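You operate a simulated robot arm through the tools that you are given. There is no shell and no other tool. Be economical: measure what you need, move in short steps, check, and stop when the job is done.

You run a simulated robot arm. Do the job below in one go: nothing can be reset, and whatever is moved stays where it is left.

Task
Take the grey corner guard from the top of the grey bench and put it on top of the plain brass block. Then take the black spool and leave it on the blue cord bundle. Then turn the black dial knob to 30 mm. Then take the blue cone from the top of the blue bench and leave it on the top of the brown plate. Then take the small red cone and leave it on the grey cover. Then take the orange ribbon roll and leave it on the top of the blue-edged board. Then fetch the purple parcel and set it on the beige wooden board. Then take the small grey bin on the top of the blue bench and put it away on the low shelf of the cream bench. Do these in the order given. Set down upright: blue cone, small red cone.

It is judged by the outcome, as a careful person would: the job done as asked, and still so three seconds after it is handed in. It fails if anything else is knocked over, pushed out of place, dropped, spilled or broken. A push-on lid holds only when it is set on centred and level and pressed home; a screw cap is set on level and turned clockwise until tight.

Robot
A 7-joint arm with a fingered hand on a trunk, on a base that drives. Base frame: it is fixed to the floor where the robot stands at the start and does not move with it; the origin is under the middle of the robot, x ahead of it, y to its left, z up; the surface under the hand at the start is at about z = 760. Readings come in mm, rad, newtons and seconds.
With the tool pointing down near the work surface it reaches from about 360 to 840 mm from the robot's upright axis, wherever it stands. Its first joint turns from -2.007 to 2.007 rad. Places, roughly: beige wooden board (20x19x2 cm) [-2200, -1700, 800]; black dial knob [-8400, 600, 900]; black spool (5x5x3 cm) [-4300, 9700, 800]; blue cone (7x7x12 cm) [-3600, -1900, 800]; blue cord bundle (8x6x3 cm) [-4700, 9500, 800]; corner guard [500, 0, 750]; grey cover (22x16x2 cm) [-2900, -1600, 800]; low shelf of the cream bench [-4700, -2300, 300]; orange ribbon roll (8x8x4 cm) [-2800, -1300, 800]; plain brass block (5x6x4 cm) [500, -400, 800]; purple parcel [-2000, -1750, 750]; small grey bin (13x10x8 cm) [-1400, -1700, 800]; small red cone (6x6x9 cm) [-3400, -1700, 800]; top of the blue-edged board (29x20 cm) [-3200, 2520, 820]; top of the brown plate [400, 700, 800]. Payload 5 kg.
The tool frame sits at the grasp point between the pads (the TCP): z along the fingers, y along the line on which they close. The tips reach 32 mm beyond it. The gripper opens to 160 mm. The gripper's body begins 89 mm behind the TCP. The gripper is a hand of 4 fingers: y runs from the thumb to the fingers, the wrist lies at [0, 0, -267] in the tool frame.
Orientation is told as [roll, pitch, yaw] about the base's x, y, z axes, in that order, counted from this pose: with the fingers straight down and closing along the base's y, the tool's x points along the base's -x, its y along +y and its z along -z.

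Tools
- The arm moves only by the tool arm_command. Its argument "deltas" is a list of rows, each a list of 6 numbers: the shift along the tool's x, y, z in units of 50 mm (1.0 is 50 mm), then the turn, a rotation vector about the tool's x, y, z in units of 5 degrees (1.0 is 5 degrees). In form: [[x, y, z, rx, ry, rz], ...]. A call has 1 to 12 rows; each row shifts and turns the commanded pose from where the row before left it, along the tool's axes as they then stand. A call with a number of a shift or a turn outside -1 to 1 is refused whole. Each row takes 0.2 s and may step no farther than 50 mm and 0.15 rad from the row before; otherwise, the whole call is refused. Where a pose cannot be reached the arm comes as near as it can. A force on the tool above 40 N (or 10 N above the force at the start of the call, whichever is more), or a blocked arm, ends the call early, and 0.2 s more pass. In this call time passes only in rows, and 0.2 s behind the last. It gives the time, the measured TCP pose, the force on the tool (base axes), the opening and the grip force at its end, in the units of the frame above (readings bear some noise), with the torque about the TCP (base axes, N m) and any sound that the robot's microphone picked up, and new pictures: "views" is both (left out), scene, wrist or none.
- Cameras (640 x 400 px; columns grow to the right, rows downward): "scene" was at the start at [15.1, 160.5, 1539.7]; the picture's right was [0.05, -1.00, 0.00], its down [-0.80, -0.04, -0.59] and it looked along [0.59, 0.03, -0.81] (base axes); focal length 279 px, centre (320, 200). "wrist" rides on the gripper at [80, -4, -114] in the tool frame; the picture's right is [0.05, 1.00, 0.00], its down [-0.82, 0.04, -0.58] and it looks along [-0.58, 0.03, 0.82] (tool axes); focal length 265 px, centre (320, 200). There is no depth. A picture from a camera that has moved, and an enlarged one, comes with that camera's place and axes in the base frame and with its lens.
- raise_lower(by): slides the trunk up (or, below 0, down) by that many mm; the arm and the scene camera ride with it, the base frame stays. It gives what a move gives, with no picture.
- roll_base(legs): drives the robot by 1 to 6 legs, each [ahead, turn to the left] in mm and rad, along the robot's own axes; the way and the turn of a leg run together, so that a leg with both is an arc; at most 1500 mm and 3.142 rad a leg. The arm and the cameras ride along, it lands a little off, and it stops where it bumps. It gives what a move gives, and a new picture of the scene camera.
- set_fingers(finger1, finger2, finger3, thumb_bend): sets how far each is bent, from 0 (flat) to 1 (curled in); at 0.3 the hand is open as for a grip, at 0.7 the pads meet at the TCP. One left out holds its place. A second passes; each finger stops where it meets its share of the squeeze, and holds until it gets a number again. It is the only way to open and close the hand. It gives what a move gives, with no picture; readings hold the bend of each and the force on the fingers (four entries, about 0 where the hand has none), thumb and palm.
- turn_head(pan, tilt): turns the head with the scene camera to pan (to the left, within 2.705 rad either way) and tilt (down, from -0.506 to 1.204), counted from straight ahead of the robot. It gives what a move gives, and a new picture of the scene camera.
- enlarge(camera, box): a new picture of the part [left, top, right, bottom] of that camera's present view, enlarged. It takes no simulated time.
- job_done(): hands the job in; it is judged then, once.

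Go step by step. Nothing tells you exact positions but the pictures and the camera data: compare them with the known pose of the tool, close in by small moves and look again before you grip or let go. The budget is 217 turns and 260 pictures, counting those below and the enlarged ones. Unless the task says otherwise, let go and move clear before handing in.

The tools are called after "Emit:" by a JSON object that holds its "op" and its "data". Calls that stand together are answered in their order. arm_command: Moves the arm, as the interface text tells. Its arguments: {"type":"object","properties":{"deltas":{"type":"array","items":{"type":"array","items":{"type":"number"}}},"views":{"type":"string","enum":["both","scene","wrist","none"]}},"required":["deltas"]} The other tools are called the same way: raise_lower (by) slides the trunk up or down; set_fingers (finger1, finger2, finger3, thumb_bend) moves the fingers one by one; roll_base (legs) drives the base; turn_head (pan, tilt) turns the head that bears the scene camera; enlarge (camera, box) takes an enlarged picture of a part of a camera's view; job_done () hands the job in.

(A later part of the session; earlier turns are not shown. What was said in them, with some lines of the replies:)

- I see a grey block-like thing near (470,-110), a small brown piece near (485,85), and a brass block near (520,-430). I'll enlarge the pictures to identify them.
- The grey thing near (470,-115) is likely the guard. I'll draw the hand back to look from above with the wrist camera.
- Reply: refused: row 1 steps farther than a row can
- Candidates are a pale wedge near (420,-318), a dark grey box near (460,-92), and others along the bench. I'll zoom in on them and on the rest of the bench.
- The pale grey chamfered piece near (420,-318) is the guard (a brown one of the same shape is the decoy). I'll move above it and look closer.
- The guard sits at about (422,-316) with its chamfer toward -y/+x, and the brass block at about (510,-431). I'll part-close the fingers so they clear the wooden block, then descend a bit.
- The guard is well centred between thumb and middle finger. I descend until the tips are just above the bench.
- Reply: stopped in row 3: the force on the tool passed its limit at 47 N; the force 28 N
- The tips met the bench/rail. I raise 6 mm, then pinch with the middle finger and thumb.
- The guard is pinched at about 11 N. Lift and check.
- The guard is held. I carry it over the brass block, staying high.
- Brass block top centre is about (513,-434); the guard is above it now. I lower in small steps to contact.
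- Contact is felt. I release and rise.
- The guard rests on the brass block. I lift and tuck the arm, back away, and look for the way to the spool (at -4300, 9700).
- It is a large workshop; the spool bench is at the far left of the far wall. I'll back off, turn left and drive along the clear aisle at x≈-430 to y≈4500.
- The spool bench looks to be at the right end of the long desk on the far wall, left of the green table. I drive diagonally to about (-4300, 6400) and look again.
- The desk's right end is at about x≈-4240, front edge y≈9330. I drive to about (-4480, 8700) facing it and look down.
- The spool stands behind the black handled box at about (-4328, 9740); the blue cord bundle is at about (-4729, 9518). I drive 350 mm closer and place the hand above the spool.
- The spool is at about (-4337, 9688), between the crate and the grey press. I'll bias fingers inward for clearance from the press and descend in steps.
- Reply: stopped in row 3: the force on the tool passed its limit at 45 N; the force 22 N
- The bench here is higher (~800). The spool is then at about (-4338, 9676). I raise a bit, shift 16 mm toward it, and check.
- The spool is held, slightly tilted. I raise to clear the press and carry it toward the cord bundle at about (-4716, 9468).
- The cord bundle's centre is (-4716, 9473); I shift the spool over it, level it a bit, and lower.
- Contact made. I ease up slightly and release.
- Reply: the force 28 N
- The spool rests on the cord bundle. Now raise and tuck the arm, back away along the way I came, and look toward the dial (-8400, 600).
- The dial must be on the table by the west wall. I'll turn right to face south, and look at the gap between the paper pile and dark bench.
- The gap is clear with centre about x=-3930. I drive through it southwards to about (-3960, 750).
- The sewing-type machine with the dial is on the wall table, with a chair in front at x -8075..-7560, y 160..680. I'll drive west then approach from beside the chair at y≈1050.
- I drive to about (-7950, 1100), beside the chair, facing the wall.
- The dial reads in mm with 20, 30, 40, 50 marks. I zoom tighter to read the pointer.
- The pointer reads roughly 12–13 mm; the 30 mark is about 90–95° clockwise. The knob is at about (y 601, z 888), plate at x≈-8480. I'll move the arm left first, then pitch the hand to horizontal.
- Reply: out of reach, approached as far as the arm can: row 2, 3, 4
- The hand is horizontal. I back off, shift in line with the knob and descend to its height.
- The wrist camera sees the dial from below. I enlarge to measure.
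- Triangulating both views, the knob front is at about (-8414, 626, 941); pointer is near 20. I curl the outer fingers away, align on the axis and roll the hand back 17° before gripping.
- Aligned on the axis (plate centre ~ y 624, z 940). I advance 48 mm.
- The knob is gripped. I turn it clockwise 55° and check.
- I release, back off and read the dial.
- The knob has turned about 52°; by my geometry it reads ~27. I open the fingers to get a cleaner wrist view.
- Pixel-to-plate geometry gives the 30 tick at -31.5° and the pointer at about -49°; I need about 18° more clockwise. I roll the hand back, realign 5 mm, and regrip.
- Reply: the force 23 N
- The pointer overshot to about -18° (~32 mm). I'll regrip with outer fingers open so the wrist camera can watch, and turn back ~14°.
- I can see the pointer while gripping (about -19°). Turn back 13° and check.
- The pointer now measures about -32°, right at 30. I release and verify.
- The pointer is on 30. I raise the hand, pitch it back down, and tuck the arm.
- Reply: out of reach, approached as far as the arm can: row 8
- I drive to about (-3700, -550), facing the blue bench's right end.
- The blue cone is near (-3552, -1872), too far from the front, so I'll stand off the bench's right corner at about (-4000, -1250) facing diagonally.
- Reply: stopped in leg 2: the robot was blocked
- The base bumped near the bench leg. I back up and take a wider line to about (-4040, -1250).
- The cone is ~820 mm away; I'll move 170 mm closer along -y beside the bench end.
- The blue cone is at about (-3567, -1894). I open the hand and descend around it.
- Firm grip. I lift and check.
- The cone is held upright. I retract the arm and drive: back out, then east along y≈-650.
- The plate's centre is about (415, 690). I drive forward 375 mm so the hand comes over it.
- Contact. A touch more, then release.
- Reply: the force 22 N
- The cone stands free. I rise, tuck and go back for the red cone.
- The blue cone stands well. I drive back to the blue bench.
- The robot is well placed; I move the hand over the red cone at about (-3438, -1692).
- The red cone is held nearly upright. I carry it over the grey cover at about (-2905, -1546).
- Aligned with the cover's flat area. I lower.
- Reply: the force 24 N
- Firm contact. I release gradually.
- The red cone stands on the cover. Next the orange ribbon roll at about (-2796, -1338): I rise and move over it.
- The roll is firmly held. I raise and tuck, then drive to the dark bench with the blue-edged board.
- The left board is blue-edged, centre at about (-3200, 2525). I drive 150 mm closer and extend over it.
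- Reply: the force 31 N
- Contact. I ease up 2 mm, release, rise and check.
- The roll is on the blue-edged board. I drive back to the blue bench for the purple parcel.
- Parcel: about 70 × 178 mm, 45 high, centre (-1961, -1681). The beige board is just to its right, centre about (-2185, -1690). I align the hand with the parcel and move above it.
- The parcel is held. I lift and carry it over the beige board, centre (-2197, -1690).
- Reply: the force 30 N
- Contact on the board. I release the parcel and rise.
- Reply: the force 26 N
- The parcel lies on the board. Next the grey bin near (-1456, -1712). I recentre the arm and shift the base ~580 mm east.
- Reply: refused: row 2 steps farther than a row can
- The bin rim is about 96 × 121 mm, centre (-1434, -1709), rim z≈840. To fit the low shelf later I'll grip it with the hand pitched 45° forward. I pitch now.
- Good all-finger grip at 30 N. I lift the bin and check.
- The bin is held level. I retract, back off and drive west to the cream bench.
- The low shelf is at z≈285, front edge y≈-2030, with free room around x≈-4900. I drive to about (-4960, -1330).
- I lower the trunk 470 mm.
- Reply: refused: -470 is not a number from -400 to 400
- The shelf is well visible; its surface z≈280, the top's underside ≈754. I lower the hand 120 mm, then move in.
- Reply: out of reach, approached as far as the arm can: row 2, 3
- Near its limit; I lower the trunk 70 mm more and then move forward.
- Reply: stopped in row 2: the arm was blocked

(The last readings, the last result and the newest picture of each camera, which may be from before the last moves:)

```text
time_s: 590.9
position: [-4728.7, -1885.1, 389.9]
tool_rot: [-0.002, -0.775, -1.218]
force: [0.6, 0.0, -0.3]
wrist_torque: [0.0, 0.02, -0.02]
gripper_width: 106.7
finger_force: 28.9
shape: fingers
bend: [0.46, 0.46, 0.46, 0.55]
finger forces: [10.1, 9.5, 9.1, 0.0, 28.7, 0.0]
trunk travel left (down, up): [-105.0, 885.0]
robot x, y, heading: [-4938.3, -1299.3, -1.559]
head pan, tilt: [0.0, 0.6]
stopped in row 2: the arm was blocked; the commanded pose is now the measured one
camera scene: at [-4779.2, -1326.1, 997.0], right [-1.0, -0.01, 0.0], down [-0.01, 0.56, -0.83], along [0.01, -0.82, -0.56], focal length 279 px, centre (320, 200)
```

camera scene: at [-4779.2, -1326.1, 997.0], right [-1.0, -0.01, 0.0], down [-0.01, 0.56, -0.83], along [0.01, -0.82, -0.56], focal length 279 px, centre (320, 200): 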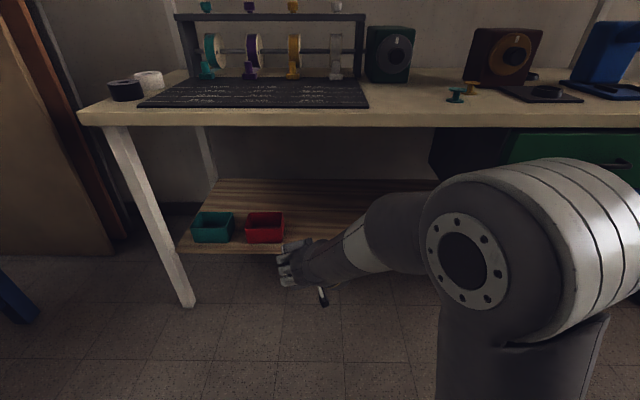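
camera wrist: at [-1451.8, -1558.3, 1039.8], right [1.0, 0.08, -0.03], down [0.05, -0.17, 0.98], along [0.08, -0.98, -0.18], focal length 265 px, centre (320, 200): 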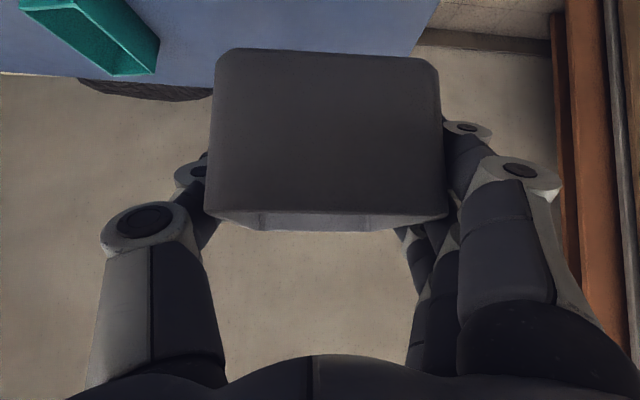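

The arm blocked in its close-in posture. I first raise the hand and check.

Emit:
{"op": "arm_command", "data": {"deltas": [[-0.63, 0, -0.64, 0, 0, 0], [-0.63, 0, -0.64, 0, 0, 0], [-0.63, 0, -0.64, 0, 0, 0]], "views": "both"}}

```text
time_s: 591.9
position: [-4791.4, -1883.0, 349.7]
tool_rot: [0.115, -0.481, -1.394]
force: [0.9, -0.2, -0.5]
wrist_torque: [-0.01, 0.02, -0.01]
gripper_width: 107.0
finger_force: 27.2
shape: fingers
bend: [0.46, 0.46, 0.46, 0.55]
finger forces: [9.7, 9.0, 8.9, 0.0, 27.7, 0.1]
out of reach, approached as far as the arm can: row 1, 2
trunk travel left (down, up): [-105.0, 885.0]
robot x, y, heading: [-4938.6, -1303.3, -1.559]
head pan, tilt: [0.0, 0.6]
stopped in row 3: the arm was blocked; the commanded pose is now the measured one
camera scene: at [-4779.1, -1326.3, 997.1], right [-1.0, -0.01, 0.0], down [-0.01, 0.57, -0.82], along [0.01, -0.82, -0.57], focal length 279 px, centre (320, 200)
camera wrist: at [-4830.5, -1765.0, 412.9], right [0.96, 0.27, 0.08], down [0.06, -0.45, 0.89], along [0.28, -0.85, -0.45], focal length 265 px, centre (320, 200)
```

scene: 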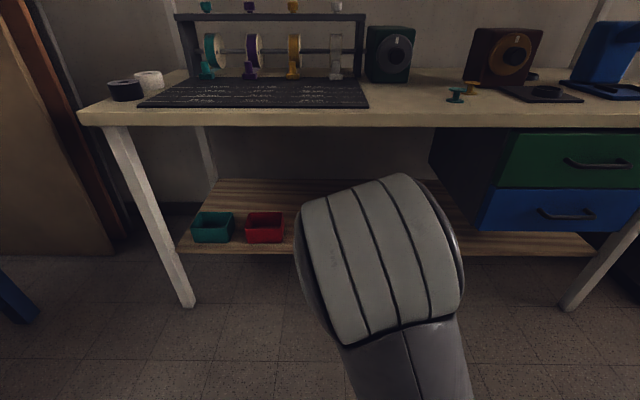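
wrist: 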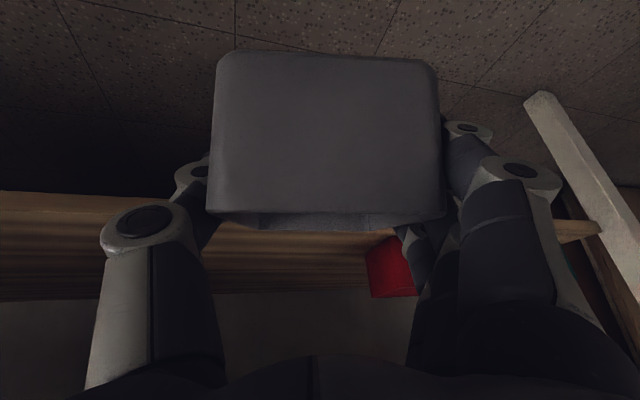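

The elbow has flipped up in front. I back the base off 300 mm to get free space and re-pose.

Emit:
{"op": "roll_base", "data": {"legs": [[-300, 0]]}}

Emit:
{"op": "raise_lower", "data": {"by": 300}}

Emit:
{"op": "arm_command", "data": {"deltas": [[-0.4, 0, 0.2, 0, 0, 0], [-0.6, 0, 0.3, 0, 0, 0]], "views": "both"}}

```text
time_s: 594.0
position: [-4796.8, -1578.1, 351.5]
tool_rot: [0.113, -0.48, -1.396]
force: [-0.7, -0.9, -0.5]
wrist_torque: [0.01, 0.01, 0.02]
gripper_width: 106.6
finger_force: 27.7
shape: fingers
bend: [0.46, 0.46, 0.46, 0.55]
finger forces: [9.8, 9.2, 8.7, 0.0, 27.7, 0.0]
trunk travel left (down, up): [-105.0, 885.0]
robot x, y, heading: [-4942.0, -992.2, -1.566]
head pan, tilt: [0.0, 0.6]
camera scene: at [-4782.5, -1019.9, 997.1], right [-1.0, -0.01, 0.0], down [-0.01, 0.56, -0.83], along [0.01, -0.82, -0.56], focal length 279 px, centre (320, 200)
```

scene: 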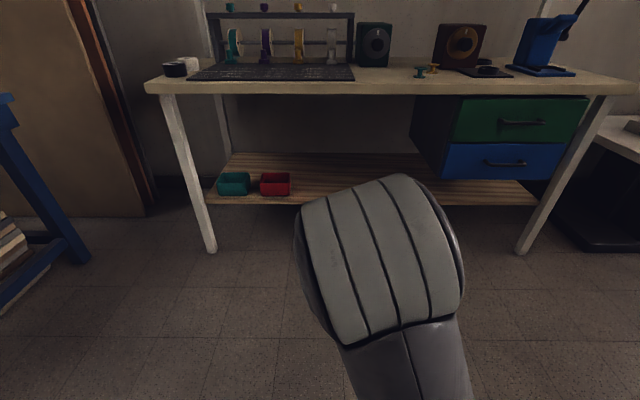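

```text
time_s: 597.0
position: [-4796.6, -1577.2, 651.3]
tool_rot: [0.115, -0.48, -1.397]
force: [0.7, 0.7, -0.8]
wrist_torque: [0.01, -0.01, 0.01]
gripper_width: 106.6
finger_force: 27.7
shape: fingers
bend: [0.46, 0.46, 0.46, 0.55]
finger forces: [9.8, 9.1, 8.8, 0.0, 27.8, 0.0]
trunk travel left (down, up): [-405.0, 585.0]
robot x, y, heading: [-4940.3, -993.0, -1.561]
head pan, tilt: [0.0, 0.6]
```

```text
time_s: 597.6
position: [-4783.3, -1632.9, 650.6]
tool_rot: [0.114, -0.479, -1.397]
force: [-0.2, -0.4, -0.2]
wrist_torque: [-0.02, -0.01, 0.01]
gripper_width: 106.6
finger_force: 27.5
shape: fingers
bend: [0.46, 0.46, 0.46, 0.55]
finger forces: [9.8, 9.0, 8.8, 0.0, 27.8, 0.1]
trunk travel left (down, up): [-405.0, 585.0]
robot x, y, heading: [-4939.3, -992.6, -1.56]
head pan, tilt: [0.0, 0.6]
camera scene: at [-4782.6, -1019.6, 1297.1], right [-1.0, -0.01, 0.0], down [-0.01, 0.56, -0.83], along [0.01, -0.83, -0.56], focal length 279 px, centre (320, 200)
camera wrist: at [-4821.9, -1513.9, 714.4], right [0.96, 0.27, 0.08], down [0.06, -0.45, 0.89], along [0.27, -0.85, -0.45], focal length 265 px, centre (320, 200)
```

scene: 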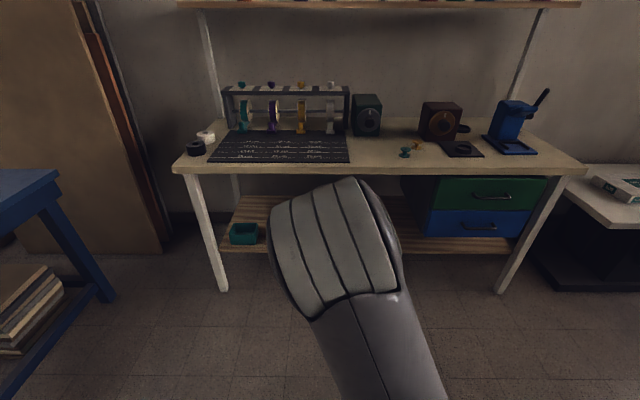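
wrist: 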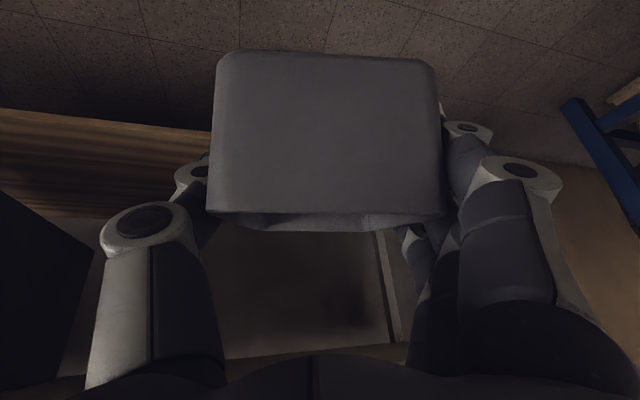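

The arm is now in a good elbow-up posture. I restore the level attitude (roll 0, pitch -0.78).

Emit:
{"op": "arm_command", "data": {"deltas": [[0, 0, 0, 1, 0, 0], [0, 0, 0, 0.31, 0, 0], [-0.465, 0, -0.02, 0, -1, 0], [-0.465, 0, -0.02, 0, -1, 0], [-0.465, 0, -0.02, 0, -1, 0], [-0.2, 0, 0, 0, -0.44, 0]], "views": "scene"}}

```text
time_s: 599.0
position: [-4772.0, -1697.3, 698.7]
tool_rot: [0.0, -0.782, -1.398]
force: [-0.1, 0.0, -1.0]
wrist_torque: [0.02, 0.0, 0.0]
gripper_width: 106.6
finger_force: 27.7
shape: fingers
bend: [0.46, 0.46, 0.46, 0.55]
finger forces: [9.8, 9.1, 8.8, 0.1, 27.7, 0.0]
trunk travel left (down, up): [-405.0, 585.0]
robot x, y, heading: [-4939.4, -992.3, -1.567]
head pan, tilt: [0.0, 0.6]
camera scene: at [-4782.5, -1019.9, 1297.1], right [-1.0, -0.01, 0.0], down [-0.01, 0.56, -0.83], along [0.01, -0.82, -0.56], focal length 279 px, centre (320, 200)
```

scene: 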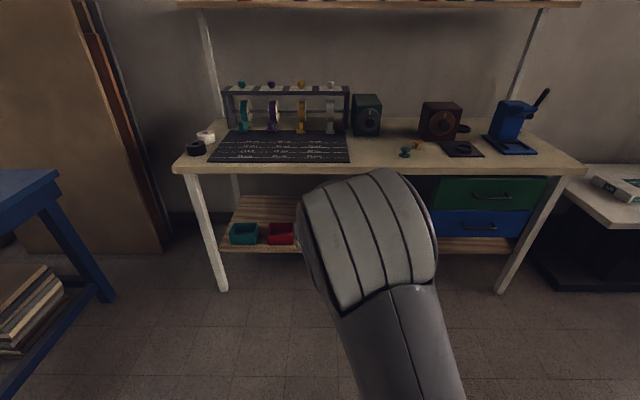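

I lower the trunk 320 mm, align the base and drive the bin toward the shelf opening.

Emit:
{"op": "raise_lower", "data": {"by": -310}}

Emit:
{"op": "roll_base", "data": {"legs": [[0, -0.12], [230, 0]]}}

Emit:
{"op": "arm_command", "data": {"deltas": [[0, 0, 0, 0, 0, 0]], "views": "wrist"}}

```text
time_s: 602.1
position: [-4771.5, -1698.2, 389.8]
tool_rot: [0.001, -0.779, -1.397]
force: [0.3, -0.5, -0.1]
wrist_torque: [0.0, 0.02, 0.01]
gripper_width: 106.6
finger_force: 27.5
shape: fingers
bend: [0.46, 0.46, 0.46, 0.55]
finger forces: [9.7, 9.1, 8.9, 0.0, 27.7, 0.0]
trunk travel left (down, up): [-95.0, 895.0]
robot x, y, heading: [-4941.0, -992.9, -1.561]
head pan, tilt: [0.0, 0.6]
```

```text
time_s: 604.4
position: [-4881.8, -1945.8, 388.9]
tool_rot: [0.0, -0.781, -1.515]
force: [0.8, 0.5, -0.7]
wrist_torque: [0.02, -0.02, -0.02]
gripper_width: 106.7
finger_force: 27.3
shape: fingers
bend: [0.46, 0.46, 0.46, 0.55]
finger forces: [9.9, 9.1, 8.7, 0.1, 27.8, 0.0]
trunk travel left (down, up): [-95.0, 895.0]
robot x, y, heading: [-4966.6, -1227.0, -1.674]
head pan, tilt: [0.0, 0.6]
camera scene: at [-4812.5, -1271.7, 987.1], right [-0.99, 0.11, 0.0], down [0.06, 0.56, -0.82], along [-0.09, -0.82, -0.57], focal length 279 px, centre (320, 200)
```

scene: 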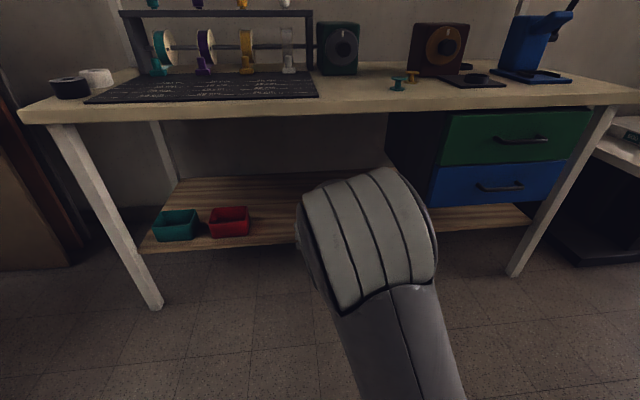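

```text
time_s: 604.8
position: [-4881.8, -1947.4, 388.3]
tool_rot: [0.0, -0.78, -1.516]
force: [0.1, -0.1, 0.2]
wrist_torque: [0.02, -0.02, 0.03]
gripper_width: 106.9
finger_force: 28.0
shape: fingers
bend: [0.46, 0.46, 0.46, 0.55]
finger forces: [9.8, 9.1, 8.9, 0.0, 27.7, 0.0]
trunk travel left (down, up): [-95.0, 895.0]
robot x, y, heading: [-4968.7, -1227.1, -1.678]
head pan, tilt: [0.0, 0.6]
camera wrist: at [-4894.1, -1808.7, 412.9], right [0.99, 0.09, -0.04], down [0.05, -0.17, 0.98], along [0.09, -0.98, -0.17], focal length 265 px, centre (320, 200)
```

wrist: 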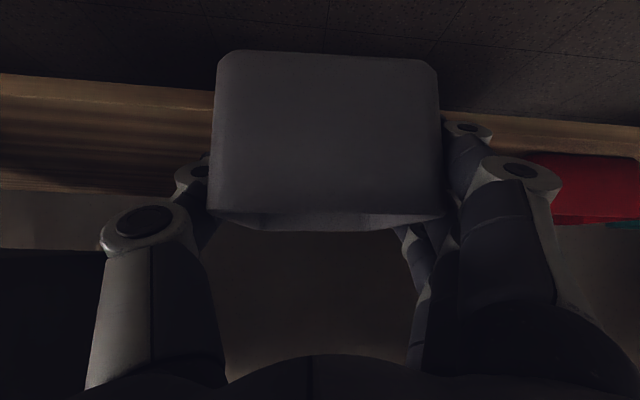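

Shelf surface ≈ 295; the bin bottom is ≈ 329. I drive in 180 mm.

Emit:
{"op": "roll_base", "data": {"legs": [[185, 0]]}}

Emit:
{"op": "arm_command", "data": {"deltas": [[0.12, 0, 0.12, 0, 0, 0]], "views": "wrist"}}

```text
time_s: 606.4
position: [-4902.8, -2134.0, 389.9]
tool_rot: [0.001, -0.78, -1.514]
force: [0.1, -0.2, -1.2]
wrist_torque: [0.05, -0.01, 0.03]
gripper_width: 106.8
finger_force: 27.3
shape: fingers
bend: [0.46, 0.46, 0.46, 0.55]
finger forces: [9.8, 9.0, 8.9, 0.1, 27.7, 0.0]
trunk travel left (down, up): [-95.0, 895.0]
robot x, y, heading: [-4986.6, -1412.6, -1.683]
head pan, tilt: [0.0, 0.6]
camera scene: at [-4833.2, -1459.6, 987.1], right [-0.99, 0.11, 0.0], down [0.06, 0.56, -0.82], along [-0.09, -0.82, -0.57], focal length 279 px, centre (320, 200)
```

scene: 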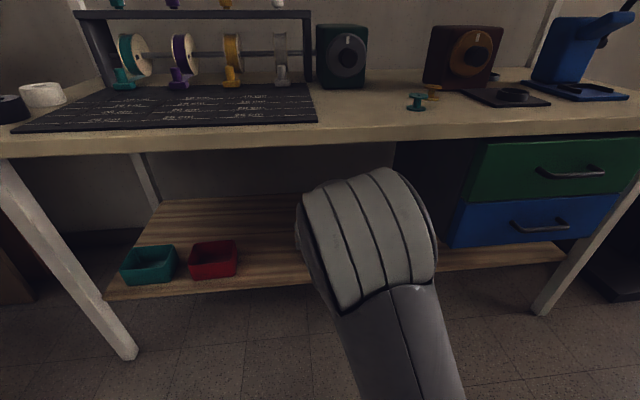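

```text
time_s: 606.8
position: [-4902.6, -2132.4, 380.2]
tool_rot: [0.001, -0.78, -1.514]
force: [-0.6, 0.0, -0.5]
wrist_torque: [0.03, 0.0, -0.03]
gripper_width: 106.9
finger_force: 27.9
shape: fingers
bend: [0.46, 0.46, 0.46, 0.55]
finger forces: [9.8, 9.0, 8.9, 0.1, 27.6, 0.0]
trunk travel left (down, up): [-95.0, 895.0]
robot x, y, heading: [-4985.8, -1413.4, -1.676]
head pan, tilt: [0.0, 0.6]
camera wrist: at [-4915.1, -1996.0, 404.5], right [0.99, 0.09, -0.04], down [0.05, -0.17, 0.98], along [0.08, -0.98, -0.17], focal length 265 px, centre (320, 200)
```

wrist: 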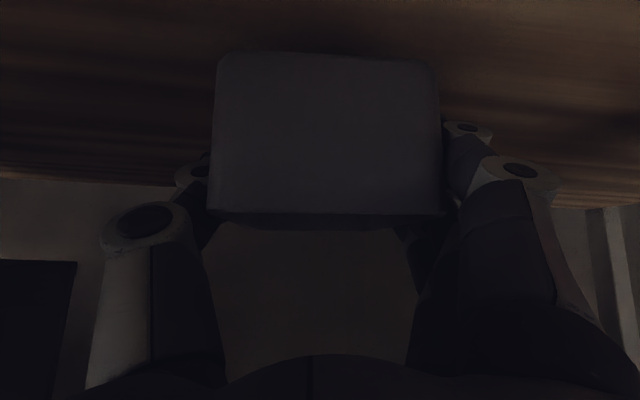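

Emit:
{"op": "arm_command", "data": {"deltas": [[-0.43, 0, 0.42, 0, 0, 0], [0.14, 0, 0.142, 0, 0, 0]], "views": "none"}}

Emit:
{"op": "arm_command", "data": {"deltas": [[0.07, 0, 0.07, 0, 0, 0]], "views": "none"}}

Emit:
{"op": "arm_command", "data": {"deltas": [[0.05, 0, 0.05, 0, 0, 0]], "views": "none"}}

Emit:
{"op": "arm_command", "data": {"deltas": [[0.05, 0, 0.05, 0, 0, 0]], "views": "none"}}

```text
time_s: 607.4
position: [-4900.5, -2163.6, 370.5]
tool_rot: [-0.001, -0.778, -1.516]
force: [0.3, 0.1, -0.5]
wrist_torque: [0.04, 0.01, 0.0]
gripper_width: 106.7
finger_force: 28.5
shape: fingers
bend: [0.46, 0.46, 0.46, 0.55]
finger forces: [9.9, 9.0, 8.8, 0.0, 27.7, 0.1]
trunk travel left (down, up): [-95.0, 895.0]
robot x, y, heading: [-4985.2, -1413.2, -1.687]
head pan, tilt: [0.0, 0.6]
```

```text
time_s: 607.8
position: [-4901.7, -2163.4, 366.3]
tool_rot: [0.0, -0.782, -1.514]
force: [-0.6, 0.3, 0.3]
wrist_torque: [0.05, -0.02, 0.0]
gripper_width: 106.9
finger_force: 27.3
shape: fingers
bend: [0.46, 0.46, 0.46, 0.55]
finger forces: [9.8, 9.1, 8.9, 0.0, 27.8, 0.1]
trunk travel left (down, up): [-95.0, 895.0]
robot x, y, heading: [-4985.4, -1418.2, -1.681]
head pan, tilt: [0.0, 0.6]
```

```text
time_s: 608.1
position: [-4901.0, -2163.2, 362.8]
tool_rot: [-0.001, -0.78, -1.516]
force: [0.5, 0.4, -1.1]
wrist_torque: [0.02, 0.0, -0.01]
gripper_width: 106.7
finger_force: 28.2
shape: fingers
bend: [0.46, 0.46, 0.46, 0.55]
finger forces: [9.8, 9.1, 8.8, 0.1, 27.7, 0.1]
trunk travel left (down, up): [-95.0, 895.0]
robot x, y, heading: [-4985.0, -1409.0, -1.681]
head pan, tilt: [0.0, 0.6]
```

```text
time_s: 608.5
position: [-4900.7, -2163.5, 360.1]
tool_rot: [0.0, -0.779, -1.514]
force: [0.5, 0.4, 0.3]
wrist_torque: [-0.07, -0.08, 0.04]
gripper_width: 106.6
finger_force: 27.6
shape: fingers
bend: [0.46, 0.46, 0.46, 0.55]
finger forces: [10.0, 9.1, 8.8, 0.0, 27.7, 0.0]
trunk travel left (down, up): [-95.0, 895.0]
robot x, y, heading: [-4990.6, -1416.6, -1.676]
head pan, tilt: [0.0, 0.6]
```

Emit:
{"op": "arm_command", "data": {"deltas": [[0.04, 0, 0.04, 0, 0, 0]], "views": "none"}}

Emit:
{"op": "arm_command", "data": {"deltas": [[0.04, 0, 0.04, 0, 0, 0]], "views": "none"}}

Emit:
{"op": "arm_command", "data": {"deltas": [[0.04, 0, 0.04, 0, 0, 0]], "views": "none"}}

```text
time_s: 609.0
position: [-4900.9, -2162.9, 359.4]
tool_rot: [0.002, -0.784, -1.516]
force: [-1.2, 1.6, 10.7]
wrist_torque: [-0.1, -0.54, 0.11]
gripper_width: 107.0
finger_force: 27.6
shape: fingers
bend: [0.46, 0.46, 0.46, 0.55]
finger forces: [9.8, 9.0, 8.4, 0.0, 28.5, 0.0]
trunk travel left (down, up): [-95.0, 895.0]
robot x, y, heading: [-4987.2, -1415.5, -1.679]
head pan, tilt: [0.0, 0.6]
```

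```text
time_s: 609.4
position: [-4901.4, -2164.4, 357.0]
tool_rot: [0.001, -0.789, -1.52]
force: [-5.0, 3.6, 26.0]
wrist_torque: [-0.3, -1.04, 0.17]
gripper_width: 107.3
finger_force: 29.1
shape: fingers
bend: [0.46, 0.46, 0.46, 0.55]
finger forces: [9.5, 8.6, 8.1, 0.1, 31.7, 0.0]
trunk travel left (down, up): [-95.0, 895.0]
robot x, y, heading: [-4990.1, -1417.6, -1.679]
head pan, tilt: [0.0, 0.6]
```

```text
time_s: 609.8
position: [-4900.5, -2163.7, 356.1]
tool_rot: [0.002, -0.788, -1.517]
force: [-6.5, 3.8, 37.5]
wrist_torque: [-0.35, -0.38, 0.13]
gripper_width: 107.8
finger_force: 29.2
shape: fingers
bend: [0.46, 0.46, 0.46, 0.56]
finger forces: [9.1, 8.4, 7.6, 0.0, 32.3, 0.0]
trunk travel left (down, up): [-95.0, 895.0]
robot x, y, heading: [-4985.1, -1412.6, -1.686]
head pan, tilt: [0.0, 0.6]
```

Contact on the shelf. I ease, open and back straight out.

Emit:
{"op": "arm_command", "data": {"deltas": [[-0.06, 0, -0.06, 0, 0, 0]], "views": "none"}}

Emit:
{"op": "set_fingers", "data": {"finger1": 0.42, "finger2": 0.42, "finger3": 0.42, "thumb_bend": 0.44}}

Emit:
{"op": "set_fingers", "data": {"finger1": 0.32, "finger2": 0.32, "finger3": 0.32, "thumb_bend": 0.32}}

Emit:
{"op": "arm_command", "data": {"deltas": [[0, 0, -0.1, 0, 0, 0]], "views": "wrist"}}

```text
time_s: 610.1
position: [-4900.2, -2162.4, 355.8]
tool_rot: [0.001, -0.784, -1.516]
force: [-6.2, -3.7, 25.5]
wrist_torque: [-0.46, -0.48, -0.21]
gripper_width: 107.7
finger_force: 28.8
shape: fingers
bend: [0.46, 0.46, 0.46, 0.56]
finger forces: [9.7, 8.5, 7.6, 0.1, 31.9, 0.0]
trunk travel left (down, up): [-95.0, 895.0]
robot x, y, heading: [-4983.7, -1412.1, -1.677]
head pan, tilt: [0.0, 0.6]
```

```text
time_s: 611.1
position: [-4899.4, -2161.5, 353.4]
tool_rot: [-0.002, -0.777, -1.513]
force: [-0.4, -0.2, -0.2]
wrist_torque: [0.02, 0.02, -0.01]
gripper_width: 119.4
finger_force: 0.2
shape: fingers
bend: [0.42, 0.42, 0.42, 0.44]
finger forces: [0.1, 0.2, 0.1, 0.0, 0.1, 0.0]
trunk travel left (down, up): [-95.0, 895.0]
robot x, y, heading: [-4991.7, -1411.6, -1.683]
head pan, tilt: [0.0, 0.6]
```

```text
time_s: 612.1
position: [-4900.5, -2162.0, 355.5]
tool_rot: [0.0, -0.779, -1.516]
force: [-0.4, 0.3, 0.3]
wrist_torque: [-0.04, 0.03, -0.04]
gripper_width: 162.0
finger_force: 0.1
shape: fingers
bend: [0.32, 0.32, 0.32, 0.32]
finger forces: [0.0, 0.0, 0.0, 0.0, 0.0, 0.0]
trunk travel left (down, up): [-95.0, 895.0]
robot x, y, heading: [-4984.6, -1414.6, -1.684]
head pan, tilt: [0.0, 0.6]
```

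```text
time_s: 612.5
position: [-4901.3, -2159.9, 358.5]
tool_rot: [0.001, -0.781, -1.515]
force: [0.6, -0.2, 0.9]
wrist_torque: [-0.03, -0.02, -0.02]
gripper_width: 162.0
finger_force: 0.0
shape: fingers
bend: [0.32, 0.32, 0.32, 0.32]
finger forces: [0.1, 0.0, 0.0, 0.0, 0.1, 0.0]
trunk travel left (down, up): [-95.0, 895.0]
robot x, y, heading: [-4988.5, -1415.3, -1.679]
head pan, tilt: [0.0, 0.6]
camera wrist: at [-4913.0, -2023.0, 381.9], right [1.0, 0.09, -0.04], down [0.05, -0.17, 0.98], along [0.08, -0.98, -0.17], focal length 265 px, centre (320, 200)
```

wrist: 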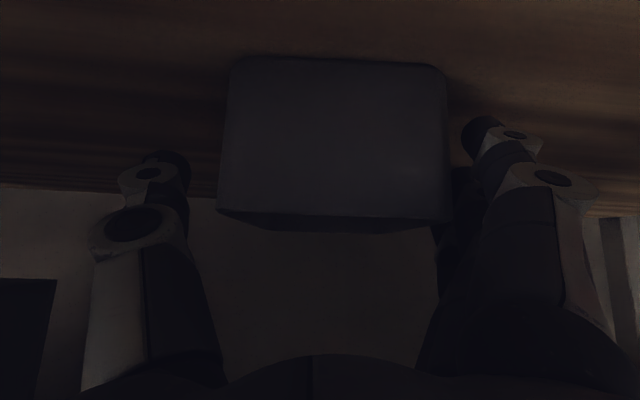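

Emit:
{"op": "arm_command", "data": {"deltas": [[0.64, 0.05, -0.63, 0, 0, 0], [0.64, 0.05, -0.63, 0, 0, 0]], "views": "none"}}

Emit:
{"op": "roll_base", "data": {"legs": [[-450, 0]]}}

Emit:
{"op": "turn_head", "data": {"pan": 0.2, "tilt": 0.45}}

```text
time_s: 613.1
position: [-4899.0, -2070.3, 356.2]
tool_rot: [0.001, -0.781, -1.517]
force: [-0.3, -0.7, -0.7]
wrist_torque: [-0.03, -0.01, 0.03]
gripper_width: 162.4
finger_force: 0.1
shape: fingers
bend: [0.32, 0.32, 0.32, 0.32]
finger forces: [0.0, 0.1, 0.1, 0.0, 0.1, 0.0]
trunk travel left (down, up): [-95.0, 895.0]
robot x, y, heading: [-4985.3, -1410.5, -1.678]
head pan, tilt: [0.0, 0.6]
```

```text
time_s: 615.9
position: [-4850.1, -1626.6, 356.4]
tool_rot: [-0.001, -0.781, -1.515]
force: [-0.5, -0.1, -0.9]
wrist_torque: [0.04, -0.02, -0.02]
gripper_width: 162.7
finger_force: 0.1
shape: fingers
bend: [0.32, 0.32, 0.32, 0.32]
finger forces: [0.0, 0.1, 0.1, 0.1, 0.0, 0.1]
trunk travel left (down, up): [-95.0, 895.0]
robot x, y, heading: [-4939.9, -968.5, -1.68]
head pan, tilt: [0.0, 0.6]
camera scene: at [-4784.0, -1014.8, 987.1], right [-0.99, 0.11, 0.0], down [0.06, 0.56, -0.83], along [-0.09, -0.82, -0.56], focal length 279 px, centre (320, 200)
```

scene: 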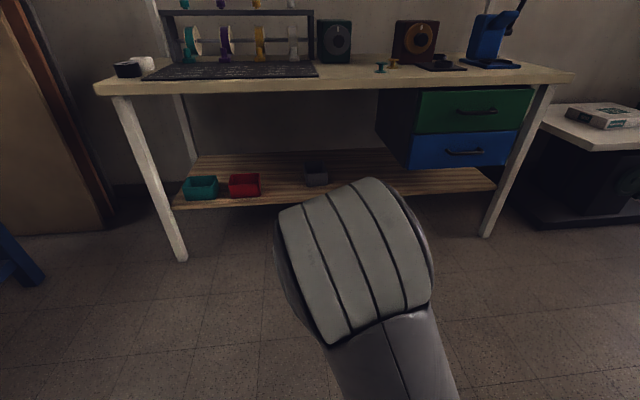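

```text
time_s: 616.6
position: [-4850.5, -1626.7, 357.0]
tool_rot: [0.001, -0.779, -1.515]
force: [-0.5, -0.3, 0.2]
wrist_torque: [0.01, -0.03, 0.02]
gripper_width: 162.6
finger_force: 0.0
shape: fingers
bend: [0.32, 0.32, 0.32, 0.32]
finger forces: [0.1, 0.1, 0.0, 0.0, 0.0, 0.1]
trunk travel left (down, up): [-95.0, 895.0]
robot x, y, heading: [-4938.0, -972.9, -1.677]
head pan, tilt: [0.201, 0.45]
camera scene: at [-4766.0, -1018.5, 1000.6], right [-1.0, -0.09, 0.0], down [-0.04, 0.43, -0.9], along [0.08, -0.9, -0.44], focal length 279 px, centre (320, 200)
```

scene: 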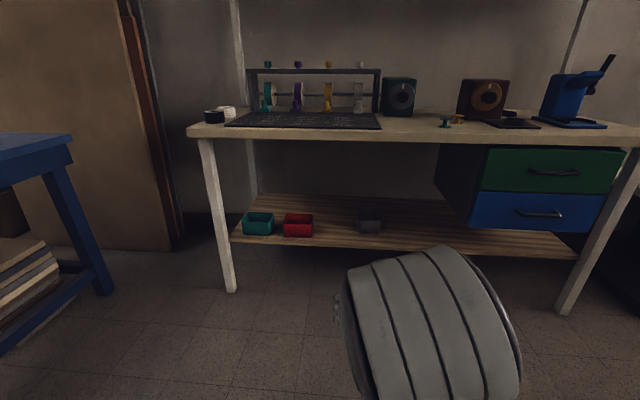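

The grey bin stands on the low shelf beside the other bins, and the hand is clear. All eight tasks are complete, so I hand in.

Emit:
{"op": "job_done", "data": {}}

```text
The job is handed in.
```

All eight tasks were done in the order given, the robot moved clear at the end, and the job is handed in.

- **Checks:** I looked at each item after releasing it. Both cones stood upright, and the dial pointer sat on the 30 mark.
- **Spool:** It overhangs the edge of the cord bundle slightly but was resting stably when I left it.
- **Base bump:** The base bumped something near a leg of the blue bench once while driving. I saw nothing move in the pictures.
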